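You operate a simulated robot arm through the tools that you are given. There is no shell and no other tool. Be economical: measure what you need, move in short steps, check, and stop when the job is done.

The job below is to be done with a simulated two-armed robot. You get a single attempt, and the scene is never put back.

## Task
Take the cap off the bottle that says "Carpet Wash" on the clear end of the service table and lay it down there.

It is judged by the outcome, as a careful person would: the job done as asked, and still so three seconds after it is handed in. It fails if anything else is knocked over, pushed out of place, dropped, spilled or broken. A push-on lid holds only when it is set on centred and level and pressed home; a screw cap is set on level and turned clockwise until tight.

## Robot
Two 7-joint arms with two-finger parallel grippers on one trunk, on a base that drives. Base frame: it is fixed to the floor where the robot stands at the start and does not move with it; the origin is under the middle of the robot, x ahead of it, y to its left, z up; the surface under the hand at the start is at about z = 780. Units: mm, rad, N and s.
The left shoulder is at the start at [20, 170, 1228], the right one opposite. With the tool pointing down near the work surface each hand reaches from about 100 to 640 mm from the robot's upright axis, wherever it stands, measured 20 degrees to its own side. Payload 3.8 kg a hand.
The TCP of each hand is the grasp point between the finger pads, 30 mm short of the fingertips. In the tool frame z runs along the fingers and y along their closing line. Largest opening 110 mm; finger width 20, thickness 10; the body of the gripper, 48 by 112 mm, starts 55 mm behind the TCP.
Orientation is that of the tool frame in the base frame, as [roll, pitch, yaw] about the fixed x, y, z axes, in that order (R = Rz(yaw) Ry(pitch) Rx(roll)). With the fingers straight down and closing along the base's y, the tool's x points along the base's -x, its y along +y and its z along -z.

## Interface
- The arms move only by the tool play_rows. It takes "left_plan", "right_plan" or both (then of equal length, played together; a hand with none holds still); each is a list of rows, each a list of 7 numbers: the gripper command, from -1 (shut) to 1 (fully open), values between in proportion, then the shift along the tool's x, y, z in mm, then the turn, a rotation vector about the tool's x, y, z in rad. In form: [[claw, dx, dy, dz, wx, wy, wz], ...]. A call has 1 to 10 rows; each row shifts and turns the commanded pose from where the row before left it, along the tool's axes as they then stand. A row lasts 0.2 s, in which the tool goes at most 50 mm and 0.15 rad; a call with a longer step from one row to the next is refused whole, and so is a gripper value outside its range. Where a pose cannot be reached the arm comes as near as it can. A force on the tool above 40 N (or 10 N above the force at the start of the call, whichever is more), or a blocked arm, ends the call early, and 0.2 s more pass. The fingers move at their own pace (about 72 mm/s each) and stop on an object; they squeeze with about 42 N. The grip force told is the motor's: it shows also when the fingers shut on nothing. Time passes only in rows, and 0.2 s behind the last, so rows that do not move let the fingers close. It gives the time, the measured TCP pose, the force on the tool (base axes), the opening and the grip force at its end, in the units of the frame above (readings bear some noise), with the torque about the TCP (base axes, N m) and any sound that the robot's microphone picked up.
- Cameras (640 x 400 px; columns grow to the right, rows downward): "scene" is now at [98.1, 23.9, 1367]; the picture's right is [0.28, -0.96, 0.00], its down [-0.67, -0.19, -0.72] and it looks along [0.69, 0.20, -0.70] (base axes); focal length 219 px, centre (320, 200). "left" rides on the left gripper at [72, -17, -103] in its tool frame; the picture's right is [0.23, 0.97, 0.00], its down [-0.76, 0.18, -0.62] and it looks along [-0.61, 0.14, 0.78] (tool axes); focal length 222 px, centre (320, 200). "right" rides on the right gripper at [72, 17, -103] in its tool frame; the picture's right is [-0.23, 0.97, 0.00], its down [-0.76, -0.18, -0.62] and it looks along [-0.61, -0.14, 0.78] (tool axes); focal length 222 px, centre (320, 200). There is no depth. A picture from a camera that has moved, and an enlarged one, comes with that camera's place and axes in the base frame and with its lens.
- grab_frame(camera): a new picture of that camera. It takes no simulated time.
- raise_lower(by): slides the trunk up (or, below 0, down) by that many mm; the arms and the scene camera ride with it, the base frame stays. It gives what a move gives, with no picture.
- drive_base(legs): drives the robot by 1 to 6 legs, each [ahead, turn to the left] in mm and rad, along the robot's own axes; the way and the turn of a leg run together, so that a leg with both is an arc; at most 1500 mm and 3.142 rad a leg. The arms and the cameras ride along, it lands a little off, and it stops where it bumps. It gives what a move gives.
- head_to(pan, tilt): turns the head with the scene camera to pan (to the left, within 1.396 rad either way) and tilt (down, from -0.506 to 1.204), counted from straight ahead of the robot. It gives what a move gives.
- close_up(camera, box): a new picture of the part [left, top, right, bottom] of that camera's present view, enlarged. It takes no simulated time.
- hand_in(): hands the job in; it is judged then, once.

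Go step by step. Nothing tells you exact positions but the pictures and the camera data: compare them with the known pose of the tool, close in by small moves and look again before you grip or let go. The budget is 120 turns and 88 pictures, counting those below and the enlarged ones. Unless the task says otherwise, let go and move clear before handing in, and close with one line.

The tools are called after "Emit:" as a command line: name --argument value ..., lists and objects as JSON in quotes. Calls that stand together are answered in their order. play_rows: Moves the arms, as the interface text tells. Its arguments: {"type":"object","properties":{"left_plan":{"type":"array"},"right_plan":{"type":"array"}},"required":[]} The other tools are called the same way: raise_lower (by) slides the trunk up or down; drive_base (legs) drives the base; head_to (pan, tilt) turns the head that bears the scene camera; grab_frame (camera) takes a picture; close_up (camera, box) takes an enlarged picture of a part of a camera's view; hand_in () hands the job in.

At the start:

```text
clock: 0.0
left_tcp_pos: [468.5, 278.1, 1164.3]
left_tool_rot: [-3.141, -0.001, -3.14]
left_force: [-0.2, -0.6, 0.5]
left_wrist_torque: [-0.03, -0.02, -0.01]
left_opening: 110.1
left_grip_force: 0.0
right_tcp_pos: [416.3, -68.5, 1198.3]
right_tool_rot: [-3.141, 0.0, -3.141]
right_force: [-0.9, -0.6, 0.9]
right_wrist_torque: [0.0, 0.02, 0.03]
right_opening: 109.7
right_grip_force: 0.0
trunk travel left (down, up): [-325.0, 245.0]
robot x, y, heading: [0.0, 1.6, -0.0]
head pan, tilt: [0.283, 0.77]
```

scene: 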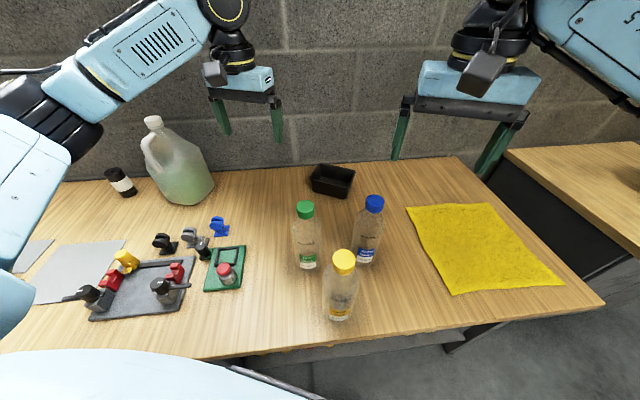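
right: 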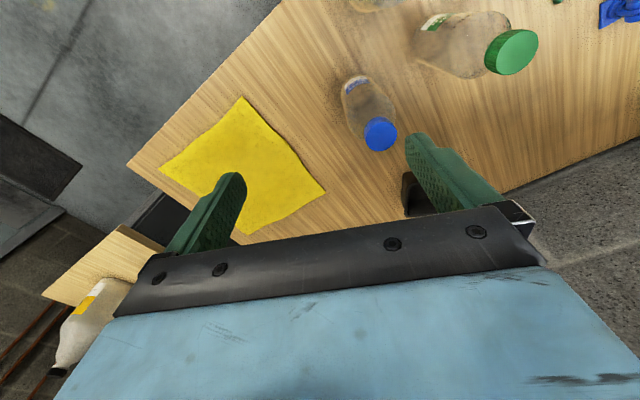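
left: 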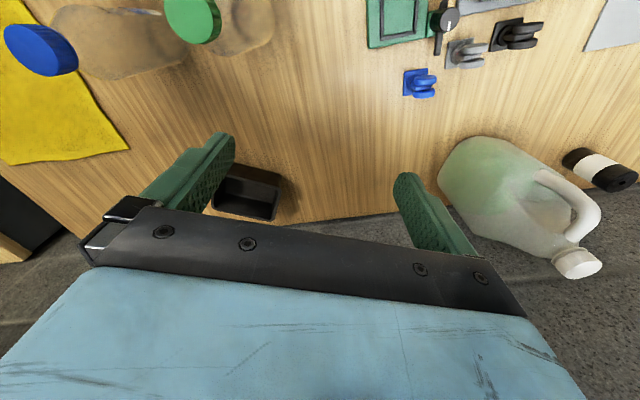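

I see three capped bottles (green, yellow, blue) on the table ahead; I'll enlarge the labels to find "Carpet Wash" and look around for the service table.

Emit:
close_up --camera "scene" --box '[270, 180, 400, 330]'

Emit:
head_to --pan -0.6 --tilt 0.7

Emit:
grab_frame --camera "scene"

```text
2.67 times, centred on (335, 255) of scene
camera zoom: at [98.1, 23.9, 1367.0], right [0.28, -0.96, 0.0], down [-0.67, -0.19, -0.72], along [0.69, 0.2, -0.7], focal length 584 px, centre (280, 53)
```

zoom: 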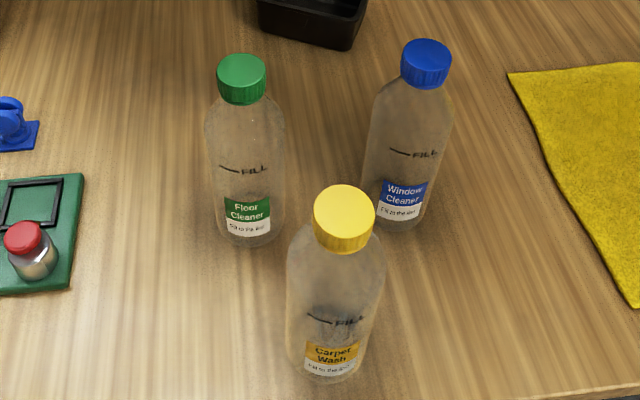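

```text
clock: 1.2
left_tcp_pos: [468.4, 278.8, 1164.6]
left_tool_rot: [3.141, 0.0, -3.14]
left_force: [-0.5, 0.2, 0.0]
left_wrist_torque: [-0.03, 0.01, 0.01]
left_opening: 110.3
left_grip_force: 0.1
right_tcp_pos: [416.7, -68.4, 1198.4]
right_tool_rot: [3.141, 0.0, 3.142]
right_force: [0.3, -0.5, 1.1]
right_wrist_torque: [0.01, 0.01, -0.01]
right_opening: 110.1
right_grip_force: 0.1
trunk travel left (down, up): [-325.0, 245.0]
robot x, y, heading: [2.1, 2.6, -0.001]
head pan, tilt: [-0.6, 0.7]
```

```text
83 pictures are left
camera scene: at [89.4, -46.9, 1372.9], right [-0.56, -0.83, 0.0], down [-0.53, 0.36, -0.76], along [0.63, -0.43, -0.64], focal length 219 px, centre (320, 200)
```

scene: 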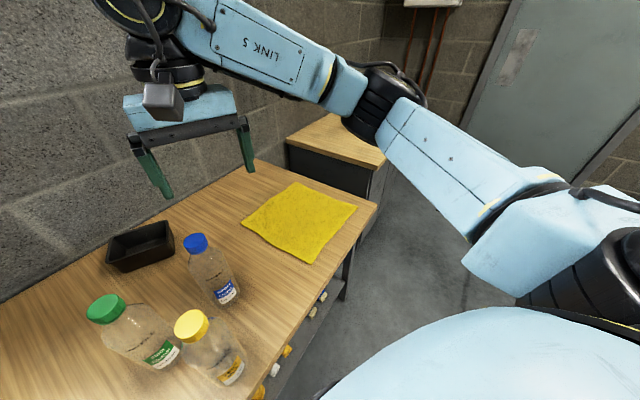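

The yellow-capped bottle reads "Carpet Wash". I'll look around for which is the "service table" and its clear end before deciding.

Emit:
close_up --camera "scene" --box '[220, 80, 460, 400]'

Emit:
head_to --pan -1.39 --tilt 0.5

Emit:
grab_frame --camera "scene"

Emit:
head_to --pan 1.2 --tilt 0.5

Emit:
grab_frame --camera "scene"

Emit:
close_up --camera "right" --box '[0, 150, 200, 400]'

```text
1.25 times, centred on (340, 240) of scene
camera zoom: at [89.4, -46.9, 1372.9], right [-0.56, -0.83, 0.0], down [-0.53, 0.36, -0.76], along [0.63, -0.43, -0.64], focal length 274 px, centre (295, 150)
```

zoom: 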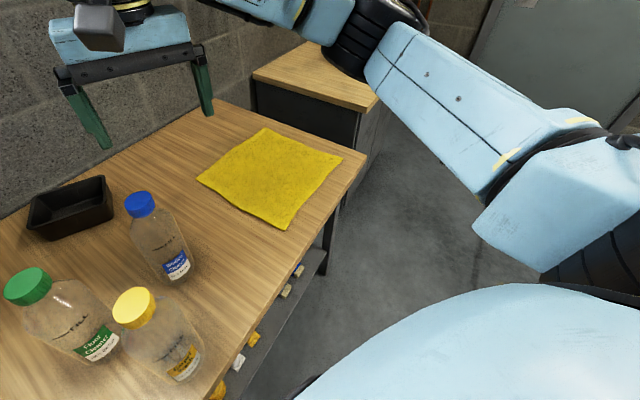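

```text
clock: 2.3
left_tcp_pos: [467.5, 278.2, 1165.1]
left_tool_rot: [3.141, 0.0, -3.141]
left_force: [-0.5, 0.0, 0.1]
left_wrist_torque: [0.02, 0.0, -0.04]
left_opening: 110.1
left_grip_force: 0.1
right_tcp_pos: [415.5, -67.9, 1199.5]
right_tool_rot: [3.14, 0.0, 3.14]
right_force: [-0.1, 0.1, 0.0]
right_wrist_torque: [0.0, 0.0, -0.03]
right_opening: 109.8
right_grip_force: 0.0
trunk travel left (down, up): [-325.0, 245.0]
robot x, y, heading: [-1.3, 0.1, -0.002]
head pan, tilt: [-1.389, 0.499]
```

```text
81 pictures are left
camera scene: at [35.8, -88.5, 1390.6], right [-0.98, -0.18, 0.0], down [-0.09, 0.47, -0.88], along [0.16, -0.86, -0.48], focal length 219 px, centre (320, 200)
```

scene: 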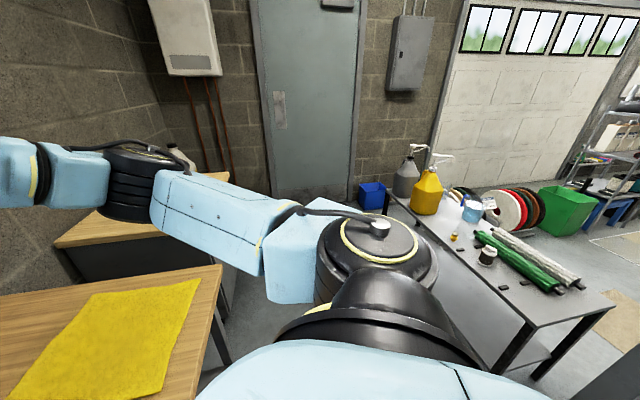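

```text
clock: 4.7
left_tcp_pos: [468.8, 278.3, 1164.1]
left_tool_rot: [3.141, -0.001, -3.139]
left_force: [0.4, 0.5, -0.5]
left_wrist_torque: [0.01, 0.0, -0.02]
left_opening: 110.0
left_grip_force: 0.1
right_tcp_pos: [415.9, -67.5, 1199.4]
right_tool_rot: [3.141, 0.0, -3.141]
right_force: [-0.1, 0.3, -0.9]
right_wrist_torque: [0.01, -0.01, 0.01]
right_opening: 110.1
right_grip_force: 0.1
trunk travel left (down, up): [-325.0, 245.0]
robot x, y, heading: [0.7, 0.4, -0.001]
head pan, tilt: [1.201, 0.499]
```

```text
80 pictures are left
camera scene: at [52.2, 85.8, 1390.6], right [0.93, -0.36, 0.0], down [-0.17, -0.45, -0.88], along [0.32, 0.82, -0.48], focal length 219 px, centre (320, 200)
```

scene: 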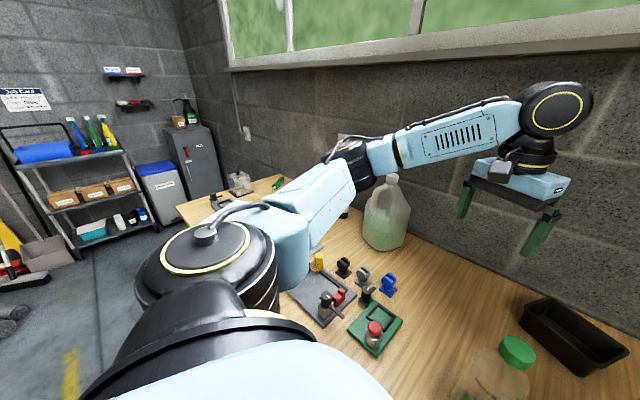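

```text
1.60 times, centred on (100, 275) of right
camera zoom: at [343.2, -50.8, 1302.1], right [0.23, 0.97, 0.0], down [0.76, -0.18, 0.62], along [0.61, -0.14, -0.78], focal length 355 px, centre (672, 80)
```

zoom: 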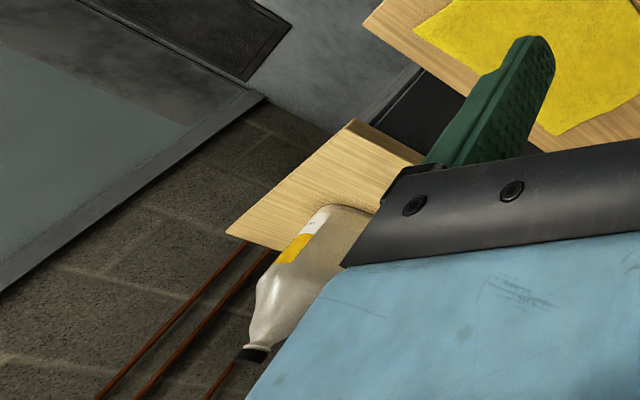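

The near bottles are one candidate set; there is also a job card on the wall and a big bottle on the right-hand side table. I'll zoom in on these.

Emit:
close_up --camera "scene" --box '[0, 80, 60, 118]'

Emit:
close_up --camera "scene" --box '[0, 60, 300, 250]'

Emit:
head_to --pan -0.9 --tilt 0.3

Emit:
grab_frame --camera "scene"

```text
10.53 times, centred on (30, 99) of scene
camera zoom: at [52.2, 85.8, 1390.6], right [0.93, -0.36, 0.0], down [-0.17, -0.45, -0.88], along [0.32, 0.82, -0.48], focal length 2303 px, centre (3373, 1263)
```

zoom: 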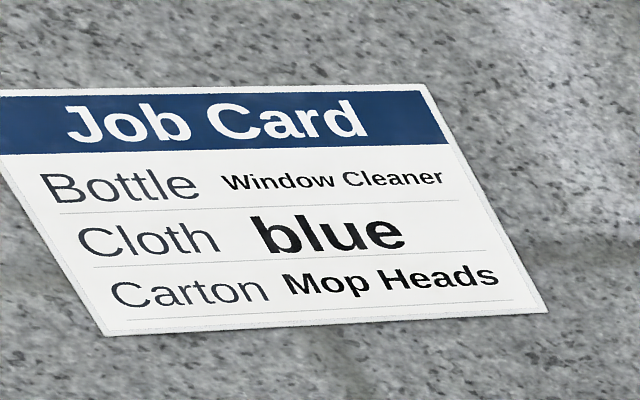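

```text
2.11 times, centred on (150, 155) of scene
camera zoom: at [52.2, 85.8, 1390.6], right [0.93, -0.36, 0.0], down [-0.17, -0.45, -0.88], along [0.32, 0.82, -0.48], focal length 461 px, centre (678, 295)
```

zoom: 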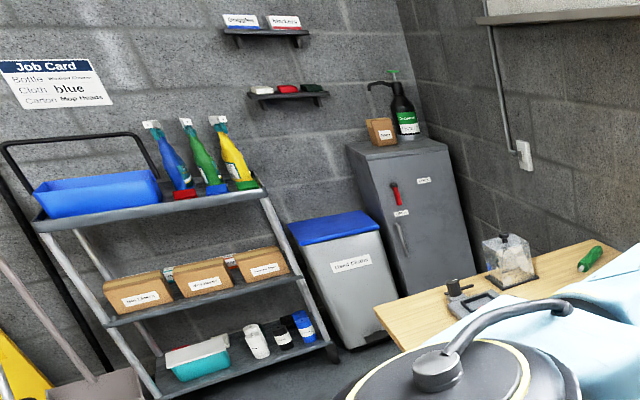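

```text
clock: 6.7
left_tcp_pos: [468.2, 278.3, 1164.0]
left_tool_rot: [-3.141, 0.0, -3.139]
left_force: [0.7, 0.1, 0.4]
left_wrist_torque: [0.02, 0.03, -0.01]
left_opening: 110.0
left_grip_force: 0.0
right_tcp_pos: [415.5, -67.7, 1198.7]
right_tool_rot: [-3.141, 0.001, -3.141]
right_force: [-0.2, 0.8, 0.2]
right_wrist_torque: [0.01, -0.02, -0.02]
right_opening: 110.0
right_grip_force: 0.1
trunk travel left (down, up): [-325.0, 245.0]
robot x, y, heading: [-0.5, 1.2, 0.002]
head pan, tilt: [-0.901, 0.3]
```

```text
76 pictures are left
camera scene: at [77.3, -72.1, 1409.0], right [-0.78, -0.62, 0.0], down [-0.18, 0.23, -0.96], along [0.59, -0.75, -0.3], focal length 219 px, centre (320, 200)
```

scene: 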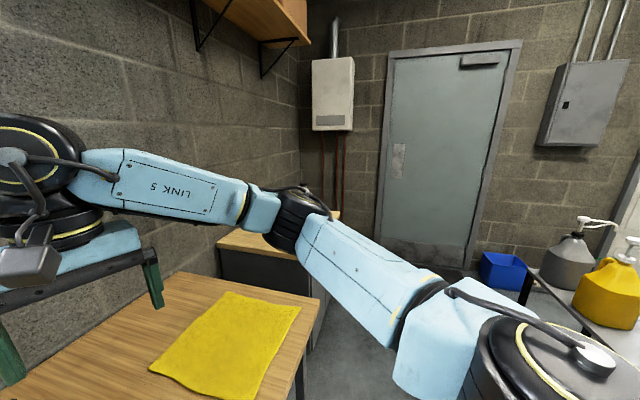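

The job card concerns other things, so I take the service table to be the wooden one in front of me. Its cluttered end is at the left and its open end at the right. The Carpet Wash bottle stands near (300, 35), so I'll back up for room and measure it again.

Emit:
drive_base --legs '[[-200, 0]]'

Emit:
head_to --pan 0.0 --tilt 0.7

Emit:
grab_frame --camera "scene"

Emit:
grab_frame --camera "right"

Emit:
grab_frame --camera "left"

```text
clock: 8.2
left_tcp_pos: [269.6, 277.1, 1164.5]
left_tool_rot: [-3.142, 0.001, -3.141]
left_force: [0.0, 0.4, -0.3]
left_wrist_torque: [0.0, 0.03, -0.02]
left_opening: 110.1
left_grip_force: 0.0
right_tcp_pos: [216.2, -69.3, 1199.1]
right_tool_rot: [3.141, 0.0, 3.141]
right_force: [-0.4, 0.7, 0.4]
right_wrist_torque: [0.0, -0.03, 0.02]
right_opening: 110.0
right_grip_force: 0.1
trunk travel left (down, up): [-325.0, 245.0]
robot x, y, heading: [-197.8, -0.7, -0.003]
head pan, tilt: [-0.901, 0.3]
```

```text
clock: 9.4
left_tcp_pos: [270.4, 278.3, 1165.4]
left_tool_rot: [-3.141, 0.0, -3.141]
left_force: [-0.5, -0.2, -0.3]
left_wrist_torque: [-0.02, -0.02, 0.0]
left_opening: 109.9
left_grip_force: 0.1
right_tcp_pos: [217.6, -69.1, 1199.0]
right_tool_rot: [3.141, -0.001, 3.138]
right_force: [0.0, 0.3, -0.7]
right_wrist_torque: [0.01, 0.05, -0.02]
right_opening: 110.2
right_grip_force: 0.1
trunk travel left (down, up): [-325.0, 245.0]
robot x, y, heading: [-197.6, 2.6, -0.007]
head pan, tilt: [0.0, 0.7]
```

```text
75 pictures are left
camera scene: at [-94.3, 0.9, 1372.9], right [0.0, -1.0, 0.0], down [-0.64, 0.0, -0.77], along [0.77, 0.0, -0.64], focal length 219 px, centre (320, 200)
```

scene: 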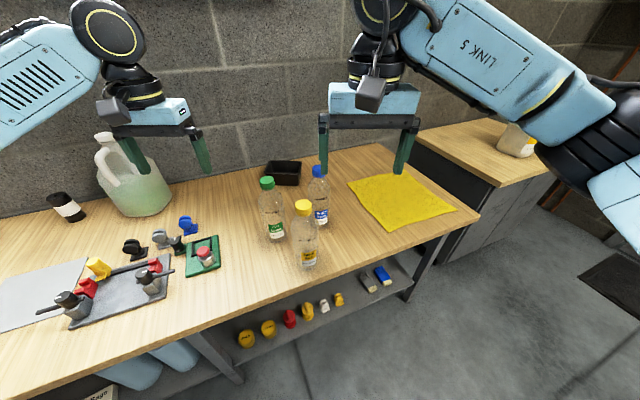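

```text
74 pictures are left
camera right: at [144.6, -51.2, 1302.1], right [0.23, 0.97, 0.0], down [0.76, -0.18, 0.62], along [0.61, -0.14, -0.78], focal length 222 px, centre (320, 200)
```

right: 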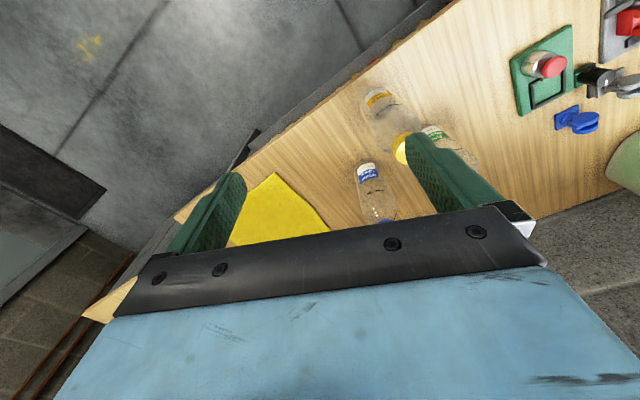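

```text
73 pictures are left
camera left: at [197.3, 261.3, 1267.9], right [-0.23, 0.97, 0.0], down [0.76, 0.18, 0.62], along [0.61, 0.14, -0.78], focal length 222 px, centre (320, 200)
```

left: 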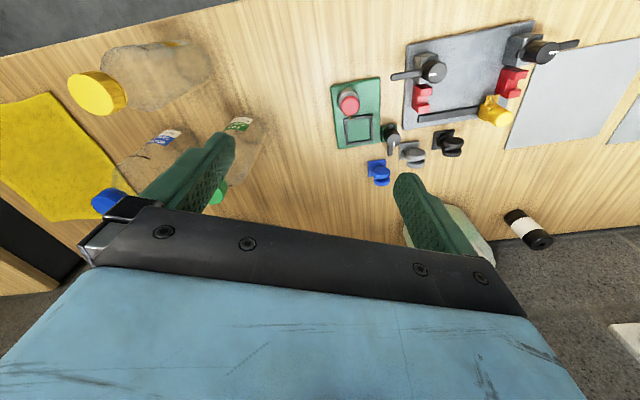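

Triangulating the two views puts the yellow cap at about (310, 43, 1015). I'll turn the left hand to point diagonally at the bottle body, staying high, and check the bottle's base.

Emit:
play_rows --left_plan '[[1, 0, 0, 0, 0, 0, 0.131], [1, 0, 0, 0, 0, 0, 0.131], [1, 0, 0, 0, 0, 0, 0.131], [1, 0, 0, 0, 0, 0, 0.131], [1, 0, 0, 0, 0, 0, 0.131], [1, 0, 0, 0, 0, 0, 0.131], [1, 0, 0, 0, 0, -0.149, 0], [1, 0, 0, 0, 0, -0.149, 0], [1, 0, 0, 0, 0, -0.149, 0], [1, 0, 0, 0, 0, -0.149, 0]]'

Emit:
play_rows --left_plan '[[1, 0, 0, 0, 0, -0.149, 0], [1, 0, 0, 0, 0, -0.149, 0], [1, 0, 0, 0, 0, -0.149, 0], [1, 0, 0, 0, 0, 0, 0]]'

Emit:
close_up --camera "scene" --box '[240, 160, 370, 290]'

Emit:
grab_frame --camera "left"

```text
clock: 11.6
left_tcp_pos: [271.0, 277.7, 1165.5]
left_tool_rot: [-3.141, 0.599, 2.356]
left_force: [0.3, 0.2, 1.2]
left_wrist_torque: [0.01, -0.01, 0.03]
left_opening: 110.0
left_grip_force: 0.1
right_tcp_pos: [216.7, -68.4, 1198.2]
right_tool_rot: [-3.141, 0.002, 3.14]
right_force: [-0.1, -0.3, 0.6]
right_wrist_torque: [0.0, 0.0, 0.03]
right_opening: 110.0
right_grip_force: 0.0
trunk travel left (down, up): [-325.0, 245.0]
robot x, y, heading: [-197.0, -1.2, -0.003]
head pan, tilt: [0.0, 0.7]
```

```text
clock: 12.6
left_tcp_pos: [271.2, 277.5, 1163.9]
left_tool_rot: [3.14, 1.044, 2.352]
left_force: [-0.2, -0.5, -0.5]
left_wrist_torque: [0.01, 0.05, -0.02]
left_opening: 110.1
left_grip_force: 0.0
right_tcp_pos: [218.4, -68.7, 1198.3]
right_tool_rot: [3.142, 0.0, 3.139]
right_force: [0.1, 0.1, 0.6]
right_wrist_torque: [-0.01, 0.02, -0.02]
right_opening: 110.0
right_grip_force: 0.0
trunk travel left (down, up): [-325.0, 245.0]
robot x, y, heading: [-199.3, -1.8, 0.001]
head pan, tilt: [0.0, 0.7]
```

```text
3.08 times, centred on (305, 225) of scene
camera zoom: at [-94.0, 0.7, 1372.9], right [0.0, -1.0, 0.0], down [-0.64, 0.0, -0.76], along [0.76, 0.0, -0.64], focal length 673 px, centre (366, 123)
```

zoom: 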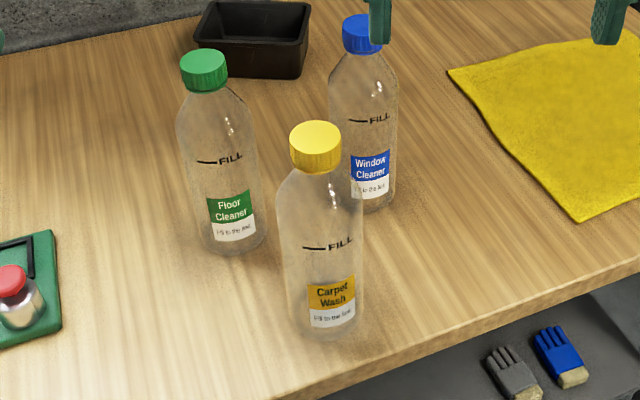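

```text
71 pictures are left
camera left: at [169.1, 354.9, 1154.3], right [0.61, 0.77, -0.2], down [0.01, 0.24, 0.97], along [0.79, -0.6, 0.13], focal length 222 px, centre (320, 200)
```

left: 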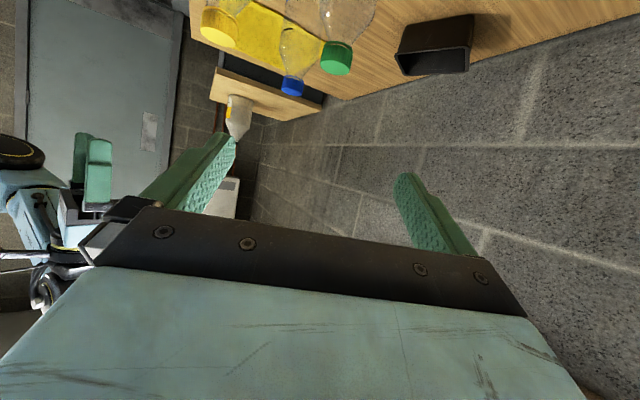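

The bottle's axis is near (303, 40), and the cap is about 39 mm wide with its middle near z = 1020. I'll bring the left hand down to a stand-off at body height, diagonally back and to the left.

Emit:
play_rows --left_plan '[[1, 27.4, -18.2, 22.3, 0, 0, 0], [1, 27.4, -18.2, 22.3, 0, 0, 0], [1, 27.4, -18.2, 22.3, 0, 0, 0], [1, 27.4, -18.2, 22.3, 0, 0, 0], [1, 27.4, -18.2, 22.3, 0, 0, 0], [1, 27.4, -18.2, 22.3, 0, 0, 0], [1, 27.4, -18.2, 22.3, 0, 0, 0], [1, 27.4, -18.2, 22.3, 0, 0, 0], [1, 0, 0, 0, 0, 0, 0]]'

Emit:
close_up --camera "scene" --box '[200, 140, 400, 300]'

Emit:
grab_frame --camera "left"

```text
clock: 14.6
left_tcp_pos: [198.1, 143.8, 886.5]
left_tool_rot: [-3.141, 1.043, 2.355]
left_force: [0.2, 0.1, 0.7]
left_wrist_torque: [-0.02, -0.03, 0.0]
left_opening: 110.0
left_grip_force: 0.0
right_tcp_pos: [216.5, -68.6, 1197.5]
right_tool_rot: [-3.141, -0.001, 3.14]
right_force: [-0.4, 0.5, 0.5]
right_wrist_torque: [-0.01, 0.01, 0.01]
right_opening: 110.1
right_grip_force: 0.2
trunk travel left (down, up): [-325.0, 245.0]
robot x, y, heading: [-198.2, 0.3, -0.001]
head pan, tilt: [0.0, 0.7]
```

```text
2.50 times, centred on (300, 220) of scene
camera zoom: at [-94.3, 1.1, 1372.9], right [0.0, -1.0, 0.0], down [-0.64, 0.0, -0.76], along [0.76, 0.0, -0.64], focal length 547 px, centre (370, 150)
```

zoom: 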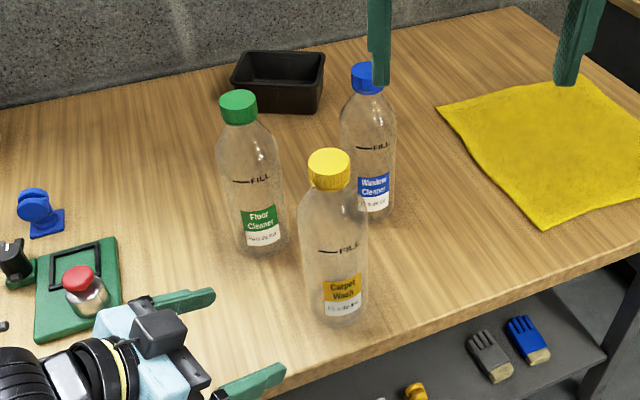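

```text
69 pictures are left
camera left: at [95.9, 221.6, 874.8], right [0.61, 0.77, -0.2], down [0.02, 0.24, 0.97], along [0.79, -0.6, 0.13], focal length 222 px, centre (320, 200)
```

left: 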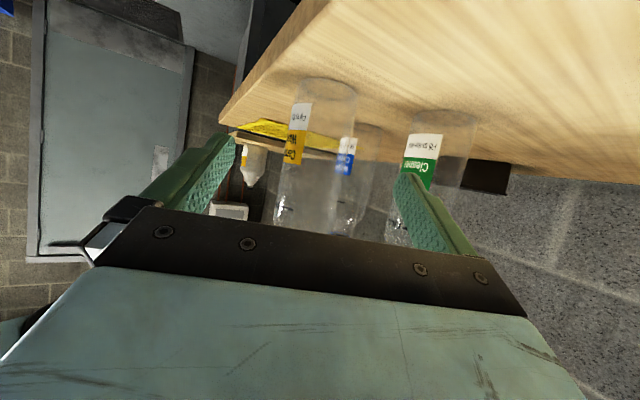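

The bottle sits centred between the open fingers. I'll advance level around its body.

Emit:
play_rows --left_plan '[[1, -12.2, 0.4, 21, 0, 0, 0], [1, -12.2, 0.4, 21, 0, 0, 0], [1, -12.2, 0.4, 21, 0, 0, 0], [1, -12.2, 0.4, 21, 0, 0, 0], [1, -12.2, 0.4, 21, 0, 0, 0], [1, -12.2, 0.4, 21, 0, 0, 0], [1, 0, 0, 0, 0, 0, 0]]'

Emit:
close_up --camera "scene" --box '[240, 160, 370, 290]'

Emit:
grab_frame --camera "left"

```text
clock: 16.2
left_tcp_pos: [302.1, 43.2, 885.1]
left_tool_rot: [3.141, 1.044, 2.354]
left_force: [-0.4, -0.3, 0.3]
left_wrist_torque: [-0.01, -0.04, 0.0]
left_opening: 110.0
left_grip_force: 0.0
right_tcp_pos: [218.1, -68.2, 1198.8]
right_tool_rot: [3.141, -0.002, 3.141]
right_force: [-0.8, -0.2, 0.2]
right_wrist_torque: [0.0, -0.03, 0.01]
right_opening: 110.3
right_grip_force: 0.0
trunk travel left (down, up): [-325.0, 245.0]
robot x, y, heading: [-199.2, 1.1, -0.002]
head pan, tilt: [0.0, 0.7]
```

```text
3.08 times, centred on (305, 225) of scene
camera zoom: at [-94.5, 1.2, 1372.9], right [0.0, -1.0, 0.0], down [-0.64, 0.0, -0.77], along [0.77, 0.0, -0.64], focal length 673 px, centre (366, 123)
```

zoom: 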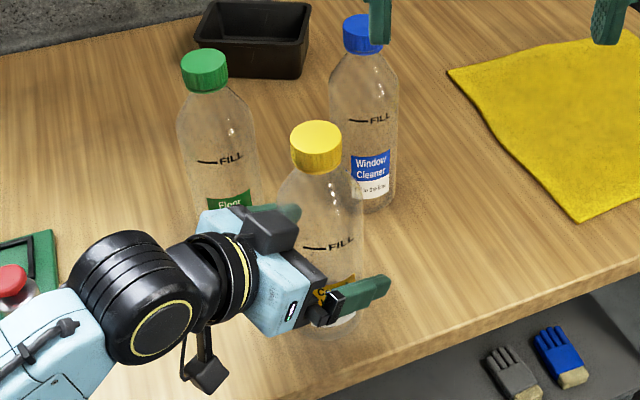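

```text
67 pictures are left
camera left: at [200.6, 120.3, 874.5], right [0.61, 0.77, -0.2], down [0.02, 0.24, 0.97], along [0.79, -0.59, 0.13], focal length 222 px, centre (320, 200)
```

left: 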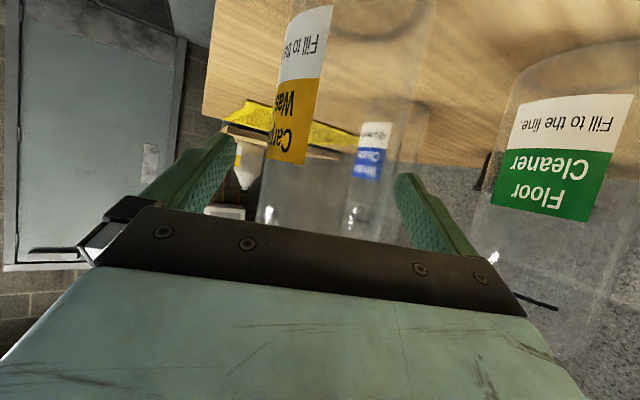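

The bottle lies about 6 mm off-centre between the fingers, so I'll shift the hand by that much and close on it.

Emit:
play_rows --left_plan '[[1, 0, 6, 0, 0, 0, 0], [0.5, 0, 0, 0, 0, 0, 0], [0.38, 0, 0, 0, 0, 0, 0]]'

Emit:
grab_frame --camera "left"

```text
clock: 17.0
left_tcp_pos: [305.8, 47.3, 885.7]
left_tool_rot: [-3.141, 1.043, 2.353]
left_force: [-0.1, -0.1, -0.2]
left_wrist_torque: [-0.04, -0.01, 0.01]
left_opening: 75.7
left_grip_force: 0.0
right_tcp_pos: [218.4, -68.5, 1198.9]
right_tool_rot: [3.142, 0.001, 3.139]
right_force: [-0.6, -0.7, 0.2]
right_wrist_torque: [-0.02, -0.01, -0.02]
right_opening: 110.0
right_grip_force: 0.1
trunk travel left (down, up): [-325.0, 245.0]
robot x, y, heading: [-199.6, -0.7, 0.003]
head pan, tilt: [0.0, 0.7]
```

```text
66 pictures are left
camera left: at [205.1, 124.7, 874.3], right [0.61, 0.77, -0.2], down [0.02, 0.23, 0.97], along [0.79, -0.59, 0.13], focal length 222 px, centre (320, 200)
```

left: 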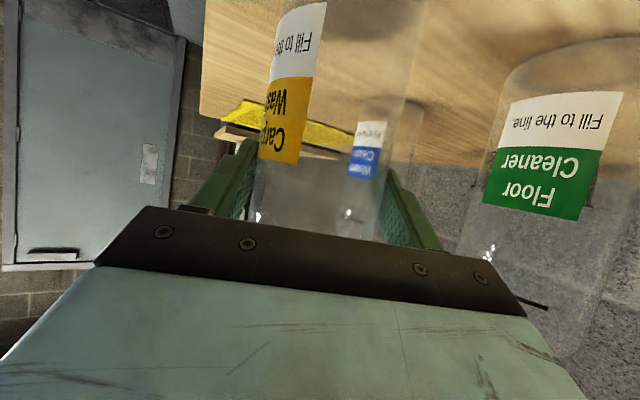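

Centred; I'll close the grip on the body.

Emit:
play_rows --left_plan '[[0.2, 0, 0, 0, 0, 0, 0], [0, 0, 0, 0, 0, 0, 0], [-0.3, 0, 0, 0, 0, 0, 0], [-0.3, 0, 0, 0, 0, 0, 0]]'

Emit:
close_up --camera "scene" --box '[240, 160, 370, 290]'

```text
clock: 18.0
left_tcp_pos: [306.1, 47.0, 884.9]
left_tool_rot: [-3.142, 1.046, 2.353]
left_force: [0.3, -0.7, -0.8]
left_wrist_torque: [0.02, 0.0, -0.04]
left_opening: 73.9
left_grip_force: 42.2
right_tcp_pos: [217.9, -68.5, 1198.8]
right_tool_rot: [3.141, -0.001, 3.14]
right_force: [0.2, -0.4, -0.7]
right_wrist_torque: [0.04, -0.04, 0.01]
right_opening: 109.8
right_grip_force: 0.1
trunk travel left (down, up): [-325.0, 245.0]
robot x, y, heading: [-202.1, 3.7, 0.001]
head pan, tilt: [0.0, 0.7]
```

```text
3.08 times, centred on (305, 225) of scene
camera zoom: at [-94.3, 1.0, 1372.9], right [0.0, -1.0, 0.0], down [-0.64, 0.0, -0.76], along [0.76, 0.0, -0.64], focal length 673 px, centre (366, 123)
```

zoom: 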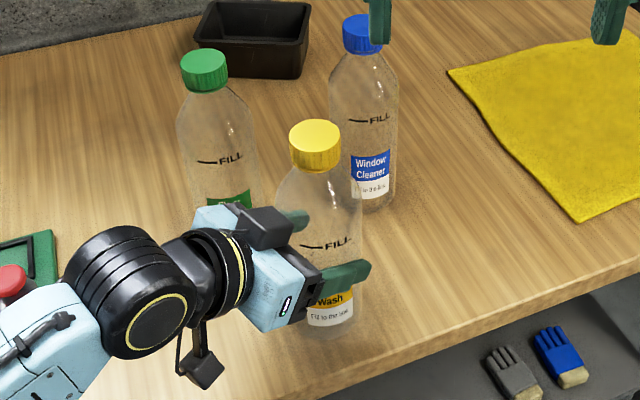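

The bottle is held firmly and its cap axis computes to about (311, 42). I'll bring the right hand above it and pre-turn it clockwise to gain range for unscrewing.

Emit:
play_rows --right_plan '[[0.3, -18.6, 22.1, 15.8, 0, 0, 0], [0.3, -18.6, 22.1, 15.8, 0, 0, 0], [0.3, -18.6, 22.1, 15.8, 0, 0, 0], [0.3, -18.6, 22.1, 15.8, 0, 0, 0], [0.3, -18.6, 22.1, 15.8, 0, 0, 0], [0.3, 0, 0, 0, 0, 0, 0.15], [0.3, 0, 0, 0, 0, 0, 0.15], [0.3, 0, 0, 0, 0, 0, 0.15], [0.3, 0, 0, 0, 0, 0, 0.15], [0.3, 0, 0, 0, 0, 0, 0.15]]'

Emit:
play_rows --right_plan '[[0.3, 0, 0, 0, 0, 0, 0.15], [0.3, 0, 0, 0, 0, 0, 0.15], [0.3, 0, 0, 0, 0, 0, 0.15], [0.3, 0, 0, 0, 0, 0, 0.15], [0.3, 0, 0, 0, 0, 0, 0]]'

Emit:
grab_frame --camera "right"

Emit:
grab_frame --camera "scene"

```text
clock: 20.2
left_tcp_pos: [307.1, 47.0, 885.9]
left_tool_rot: [-3.14, 1.043, 2.354]
left_force: [0.1, -0.9, -0.6]
left_wrist_torque: [0.04, 0.02, 0.01]
left_opening: 74.0
left_grip_force: 42.1
right_tcp_pos: [312.9, 41.2, 1120.7]
right_tool_rot: [3.141, 0.0, 2.386]
right_force: [0.1, -0.7, -0.2]
right_wrist_torque: [-0.03, -0.03, 0.0]
right_opening: 71.7
right_grip_force: 0.0
trunk travel left (down, up): [-325.0, 245.0]
robot x, y, heading: [-197.0, 2.3, -0.004]
head pan, tilt: [0.0, 0.7]
```

```text
clock: 21.4
left_tcp_pos: [306.9, 47.0, 885.7]
left_tool_rot: [3.14, 1.045, 2.354]
left_force: [0.1, 0.2, 0.2]
left_wrist_torque: [0.03, -0.02, -0.01]
left_opening: 74.4
left_grip_force: 41.9
right_tcp_pos: [311.2, 41.8, 1120.6]
right_tool_rot: [3.14, 0.001, 1.789]
right_force: [0.0, 0.6, 0.8]
right_wrist_torque: [-0.01, 0.0, 0.0]
right_opening: 71.5
right_grip_force: 0.1
trunk travel left (down, up): [-325.0, 245.0]
robot x, y, heading: [-196.5, 0.4, -0.005]
head pan, tilt: [0.0, 0.7]
```

```text
64 pictures are left
camera right: at [311.3, 116.3, 1223.0], right [1.0, -0.01, 0.0], down [-0.01, -0.78, 0.62], along [-0.01, -0.62, -0.78], focal length 222 px, centre (320, 200)
```

right: 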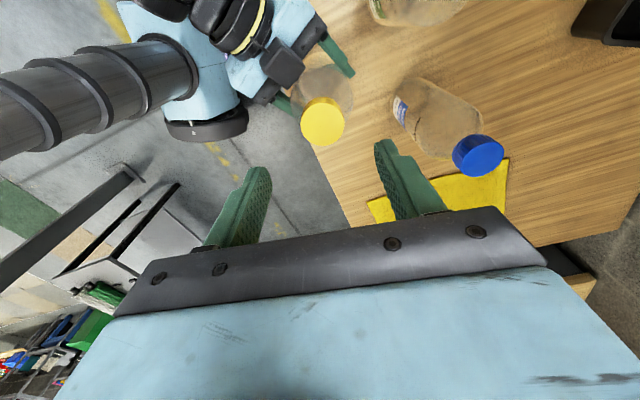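

```text
63 pictures are left
camera scene: at [-94.3, 1.0, 1372.9], right [0.0, -1.0, 0.0], down [-0.64, 0.0, -0.76], along [0.76, 0.0, -0.64], focal length 219 px, centre (320, 200)
```

scene: 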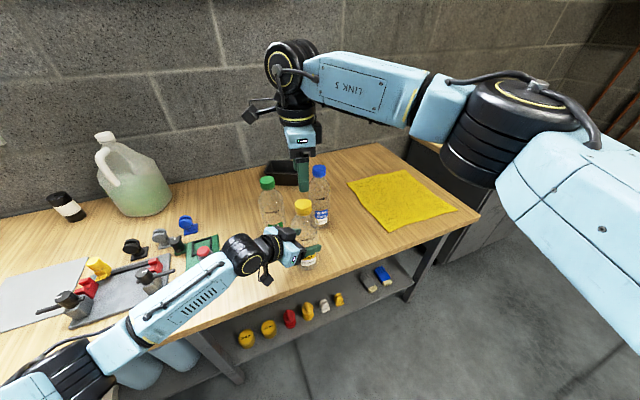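

I'll enlarge the cap in the right camera to settle its centre before descending.

Emit:
close_up --camera "right" --box '[260, 60, 420, 160]'

Emit:
close_up --camera "scene" --box '[264, 175, 344, 225]'

```text
4.00 times, centred on (340, 110) of right
camera zoom: at [311.3, 116.3, 1223.0], right [1.0, -0.01, 0.0], down [-0.01, -0.78, 0.62], along [-0.01, -0.62, -0.78], focal length 888 px, centre (240, 560)
```

zoom: 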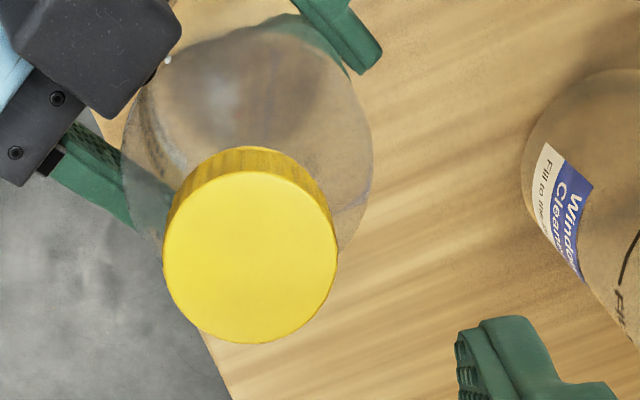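

```text
8.00 times, centred on (304, 200) of scene
camera zoom: at [-94.3, 1.0, 1372.9], right [0.0, -1.0, 0.0], down [-0.64, 0.0, -0.76], along [0.76, 0.0, -0.64], focal length 1751 px, centre (448, 200)
```

zoom: 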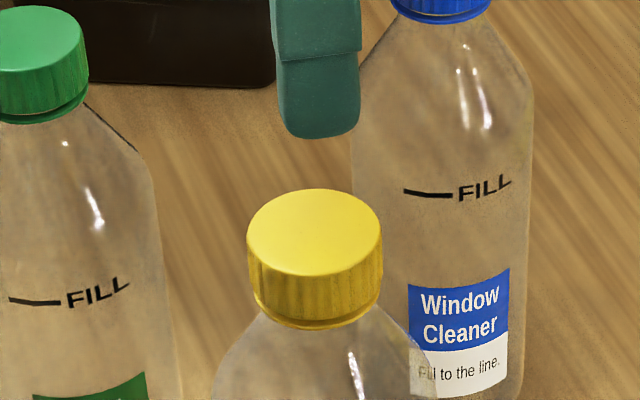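

Both enlarged views agree: the cap top is near z = 1017 with its axis at about (313, 42). I'll descend with the fingers straddling it.

Emit:
play_rows --right_plan '[[0.3, 0.3, 1.5, 20, 0, 0, 0], [0.3, 0, 0, 20, 0, 0, 0], [0.3, 0, 0, 20, 0, 0, 0], [0.3, 0, 0, 20, 0, 0, 0], [0.3, 0, 0, 10, 0, 0, 0], [0.3, 0, 0, 10, 0, 0, 0], [0.3, 0, 0, 0, 0, 0, 0]]'

Emit:
close_up --camera "scene" --box '[264, 175, 344, 225]'

Emit:
grab_frame --camera "right"

```text
clock: 23.0
left_tcp_pos: [307.3, 47.2, 885.7]
left_tool_rot: [3.141, 1.044, 2.354]
left_force: [1.0, 0.0, -1.2]
left_wrist_torque: [0.02, 0.03, 0.0]
left_opening: 74.1
left_grip_force: 41.9
right_tcp_pos: [311.5, 42.2, 1019.9]
right_tool_rot: [-3.141, -0.002, 1.791]
right_force: [-0.4, 0.3, -0.4]
right_wrist_torque: [-0.01, -0.04, -0.01]
right_opening: 71.5
right_grip_force: 0.0
trunk travel left (down, up): [-325.0, 245.0]
robot x, y, heading: [-198.6, 1.6, -0.002]
head pan, tilt: [0.0, 0.7]
```

```text
8.00 times, centred on (304, 200) of scene
camera zoom: at [-94.3, 1.0, 1372.9], right [0.0, -1.0, 0.0], down [-0.64, 0.0, -0.76], along [0.76, 0.0, -0.64], focal length 1751 px, centre (448, 200)
```

zoom: 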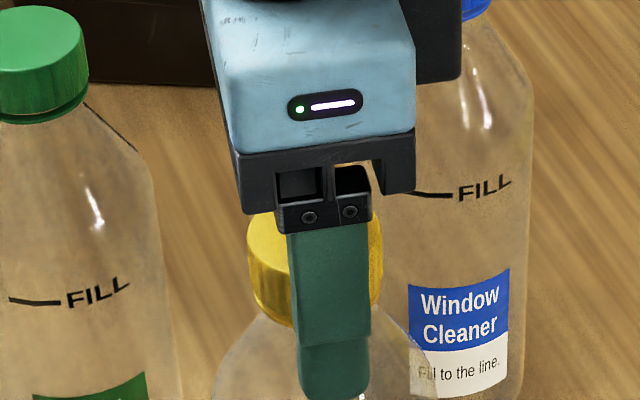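

```text
59 pictures are left
camera right: at [312.1, 116.9, 1122.8], right [1.0, -0.01, 0.0], down [-0.01, -0.78, 0.62], along [-0.01, -0.62, -0.78], focal length 222 px, centre (320, 200)
```

right: 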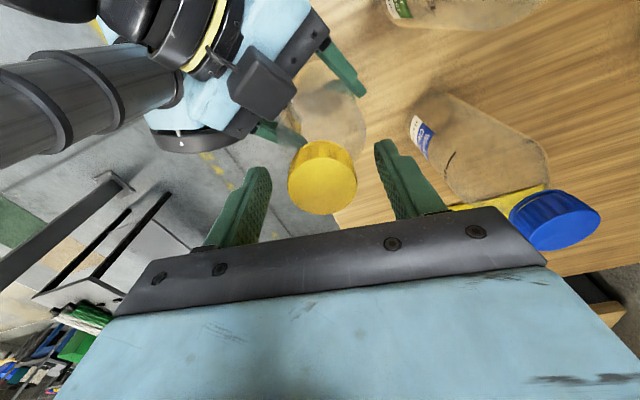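

The cap is centred between the right fingers. I'll lower 3 mm and close on it.

Emit:
play_rows --right_plan '[[0.3, 0, 1, 3, 0, 0, 0], [-0.1, 0, 0, 0, 0, 0, 0], [-0.4, 0, 0, 0, 0, 0, 0], [-0.8, 0, 0, 0, 0, 0, 0], [-0.8, 0, 0, 0, 0, 0, 0]]'

Emit:
close_up --camera "right" --box '[200, 60, 440, 260]'

```text
clock: 24.2
left_tcp_pos: [307.2, 46.2, 885.2]
left_tool_rot: [-3.141, 1.043, 2.355]
left_force: [1.6, 1.3, 0.4]
left_wrist_torque: [-0.1, 0.12, 0.0]
left_opening: 73.9
left_grip_force: 41.9
right_tcp_pos: [312.5, 41.9, 1016.2]
right_tool_rot: [-3.141, 0.001, 1.79]
right_force: [-0.8, -0.7, 0.0]
right_wrist_torque: [0.01, 0.08, 0.0]
right_opening: 39.7
right_grip_force: 41.6
trunk travel left (down, up): [-325.0, 245.0]
robot x, y, heading: [-197.9, 3.7, -0.005]
head pan, tilt: [0.0, 0.7]
```

```text
2.00 times, centred on (320, 160) of right
camera zoom: at [313.2, 117.3, 1119.8], right [1.0, -0.01, 0.0], down [-0.01, -0.78, 0.62], along [-0.01, -0.62, -0.78], focal length 444 px, centre (320, 280)
```

zoom: 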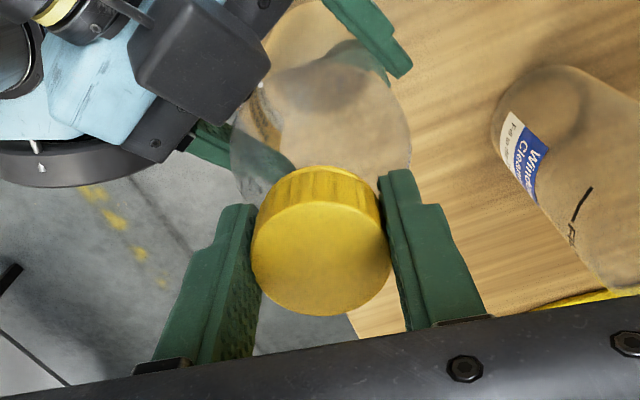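

Firm grip on the cap (39.7 mm). I'll start turning counter-clockwise and watch the torque.

Emit:
play_rows --right_plan '[[-0.8, 0, 0, -0.05, 0, 0, -0.1], [-0.8, 0, 0, -0.05, 0, 0, -0.1], [-0.8, 0, 0, -0.05, 0, 0, -0.1], [-0.8, 0, 0, -0.05, 0, 0, -0.1], [-0.8, 0, 0, -0.05, 0, 0, -0.1], [-0.8, 0, 0, -0.05, 0, 0, -0.1]]'

Emit:
close_up --camera "right" --box '[200, 60, 440, 260]'

```text
clock: 25.6
left_tcp_pos: [307.9, 48.5, 885.2]
left_tool_rot: [3.141, 1.043, 2.355]
left_force: [6.9, 2.6, -0.6]
left_wrist_torque: [-0.31, 0.84, 0.03]
left_opening: 74.0
left_grip_force: 41.8
right_tcp_pos: [312.1, 41.7, 1017.1]
right_tool_rot: [-3.14, 0.0, 2.394]
right_force: [-7.3, -3.1, -0.9]
right_wrist_torque: [-0.06, 0.15, -0.03]
right_opening: 39.8
right_grip_force: 42.4
trunk travel left (down, up): [-325.0, 245.0]
robot x, y, heading: [-197.4, 2.8, 0.0]
head pan, tilt: [0.0, 0.7]
```

```text
2.00 times, centred on (320, 160) of right
camera zoom: at [270.7, 104.4, 1120.4], right [0.83, 0.56, 0.0], down [0.44, -0.65, 0.62], along [0.35, -0.52, -0.78], focal length 444 px, centre (320, 280)
```

zoom: 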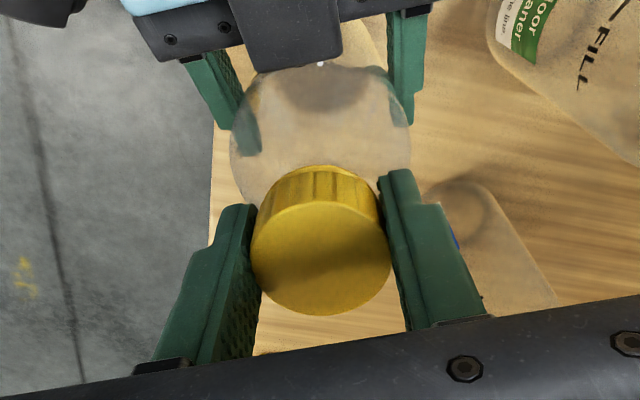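

The cap turns with practically no torque; only a small side force shows, so I'll ease that off and keep turning.

Emit:
play_rows --right_plan '[[-0.8, 0.5, -1.0, -0.05, 0, 0, -0.14], [-0.8, 0, 0, -0.08, 0, 0, -0.14], [-0.8, 0, 0, -0.08, 0, 0, -0.14], [-0.8, 0, 0, -0.08, 0, 0, -0.14], [-0.8, 0, 0, -0.08, 0, 0, -0.14], [-0.8, 0, 0, -0.08, 0, 0, -0.14], [-0.8, 0, 0, -0.08, 0, 0, -0.14], [-0.8, 0, 0, -0.08, 0, 0, -0.14]]'

Emit:
close_up --camera "right" --box '[200, 60, 440, 260]'

```text
clock: 27.4
left_tcp_pos: [306.7, 46.7, 885.2]
left_tool_rot: [3.141, 1.043, 2.354]
left_force: [2.7, 12.3, 1.2]
left_wrist_torque: [-1.52, 0.26, 0.12]
left_opening: 74.0
left_grip_force: 41.8
right_tcp_pos: [312.3, 41.7, 1018.3]
right_tool_rot: [-3.139, 0.002, -2.771]
right_force: [-2.3, -12.5, -0.9]
right_wrist_torque: [-0.16, 0.03, 0.0]
right_opening: 39.8
right_grip_force: 41.9
trunk travel left (down, up): [-325.0, 245.0]
robot x, y, heading: [-198.0, -1.9, 0.003]
head pan, tilt: [0.0, 0.7]
```

```text
2.00 times, centred on (320, 160) of right
camera zoom: at [238.3, 31.6, 1121.4], right [-0.14, 0.99, 0.0], down [0.77, 0.11, 0.62], along [0.62, 0.09, -0.78], focal length 444 px, centre (320, 280)
```

zoom: 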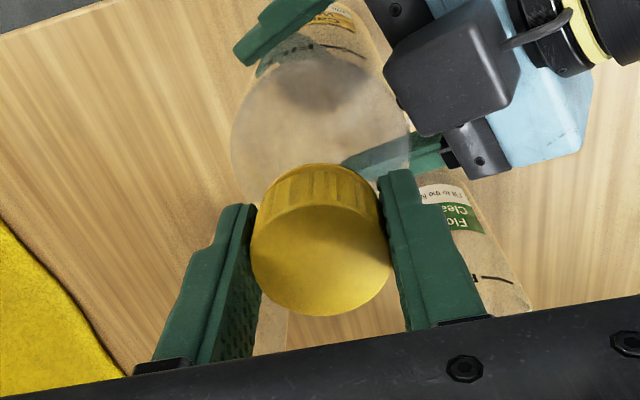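

The cap has turned 1.7 rad and is rising freely. I'll ease the side load again and continue.

Emit:
play_rows --right_plan '[[-0.8, 0.7, -1.3, -0.05, 0, 0, -0.05], [-0.8, 0, 0, -0.08, 0, 0, -0.14], [-0.8, 0, 0, -0.08, 0, 0, -0.14], [-0.8, 0, 0, -0.08, 0, 0, -0.14], [-0.8, 0, 0, -0.08, 0, 0, -0.14], [-0.8, 0, 0, -0.08, 0, 0, -0.14]]'

Emit:
close_up --camera "right" --box '[200, 60, 440, 260]'

```text
clock: 28.8
left_tcp_pos: [307.1, 47.2, 885.7]
left_tool_rot: [-3.142, 1.043, 2.354]
left_force: [-3.7, 9.0, 1.7]
left_wrist_torque: [-0.98, -0.33, 0.1]
left_opening: 73.6
left_grip_force: 41.9
right_tcp_pos: [312.0, 39.7, 1018.9]
right_tool_rot: [3.141, -0.002, -2.232]
right_force: [2.9, -8.5, -1.3]
right_wrist_torque: [-0.15, -0.02, -0.01]
right_opening: 39.8
right_grip_force: 41.7
right hand out of reach, approached as far as the arm can: row 5, 6
trunk travel left (down, up): [-325.0, 245.0]
robot x, y, heading: [-199.3, -3.0, -0.001]
head pan, tilt: [0.0, 0.7]
```

```text
2.00 times, centred on (320, 160) of right
camera zoom: at [253.9, -6.0, 1121.8], right [-0.63, 0.78, 0.0], down [0.61, 0.49, 0.62], along [0.49, 0.39, -0.78], focal length 444 px, centre (320, 280)
```

zoom: 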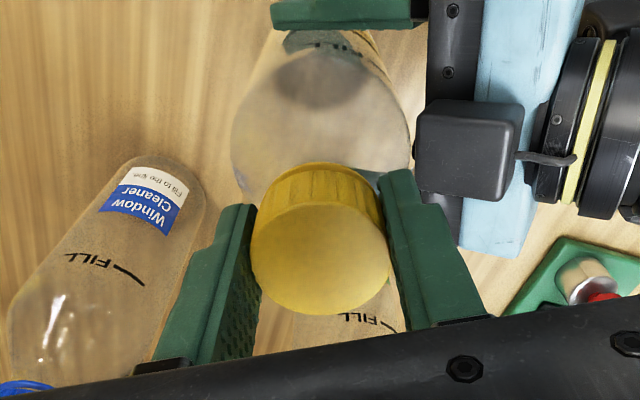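

The wrist has reached its limit after 2.3 rad. The side-force pattern puts the true cap axis near (313, 40). I'll open, turn back clockwise and re-grip.

Emit:
play_rows --right_plan '[[0.2, 0, 0, 0, 0, 0, 0], [0.2, 0, 0, 0, 0, 0, 0], [0.2, 0, 0, 0, 0, 0, 0.149], [0.2, 0, 0, 0, 0, 0, 0.149], [0.2, 0, 0, 0, 0, 0, 0.149], [0.2, 0, 0, 0, 0, 0, 0.149], [0.2, 0, 0, 0, 0, 0, 0.149], [0.2, 0, 0, 0, 0, 0, 0.149], [0.2, 0, 0, 0, 0, 0, 0.149], [0.2, 0, 0, 0, 0, 0, 0.149]]'

Emit:
play_rows --right_plan '[[0.2, 0, 0, 0, 0, 0, 0.149], [0.2, 0, 0, 0, 0, 0, 0.149], [0.2, 0, 0, 0, 0, 0, 0.149], [0.2, 0, 0, 0, 0, 0, 0.149], [0.2, 0, 0, 0, 0, 0, 0.149], [0.2, 0, 0, 0, 0, 0, 0.149], [0.2, 0, 0, 0, 0, 0, 0.149], [0.2, 0, 0, 0, 0, 0, 0.149], [0.2, 0, 0, 0, 0, 0, 0.149], [0.2, 0, 0, 0, 0, 0, 0.149]]'

Emit:
grab_frame --camera "right"

```text
clock: 31.0
left_tcp_pos: [306.8, 47.9, 884.8]
left_tool_rot: [-3.141, 1.044, 2.355]
left_force: [-0.3, 0.3, -0.1]
left_wrist_torque: [-0.03, -0.01, 0.03]
left_opening: 73.7
left_grip_force: 42.2
right_tcp_pos: [312.8, 39.8, 1019.5]
right_tool_rot: [-3.141, 0.0, 2.854]
right_force: [-0.1, 0.0, -0.4]
right_wrist_torque: [-0.02, -0.01, 0.02]
right_opening: 65.9
right_grip_force: 0.0
trunk travel left (down, up): [-325.0, 245.0]
robot x, y, heading: [-195.0, 1.4, 0.0]
head pan, tilt: [0.0, 0.7]
```

```text
clock: 33.2
left_tcp_pos: [306.8, 47.6, 885.4]
left_tool_rot: [3.141, 1.046, 2.354]
left_force: [0.0, 0.4, 0.1]
left_wrist_torque: [-0.01, 0.0, 0.03]
left_opening: 73.7
left_grip_force: 42.4
right_tcp_pos: [312.6, 40.1, 1018.8]
right_tool_rot: [3.14, -0.002, 1.364]
right_force: [0.2, 0.5, -0.2]
right_wrist_torque: [0.04, -0.01, -0.01]
right_opening: 66.1
right_grip_force: 0.1
trunk travel left (down, up): [-325.0, 245.0]
robot x, y, heading: [-198.1, 0.2, -0.001]
head pan, tilt: [0.0, 0.7]
```

```text
54 pictures are left
camera right: at [342.6, 108.7, 1121.8], right [0.91, -0.42, 0.0], down [-0.33, -0.71, 0.62], along [-0.26, -0.57, -0.78], focal length 222 px, centre (320, 200)
```

right: 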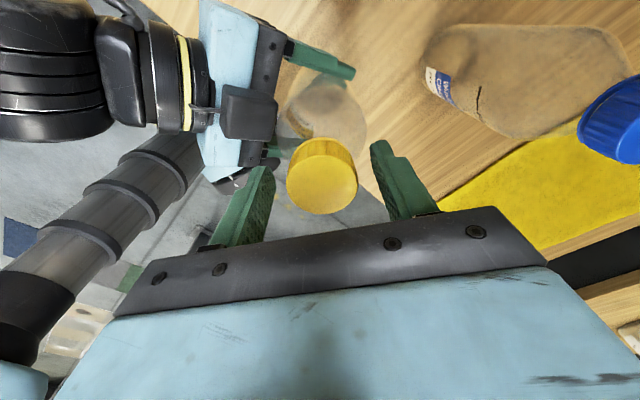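

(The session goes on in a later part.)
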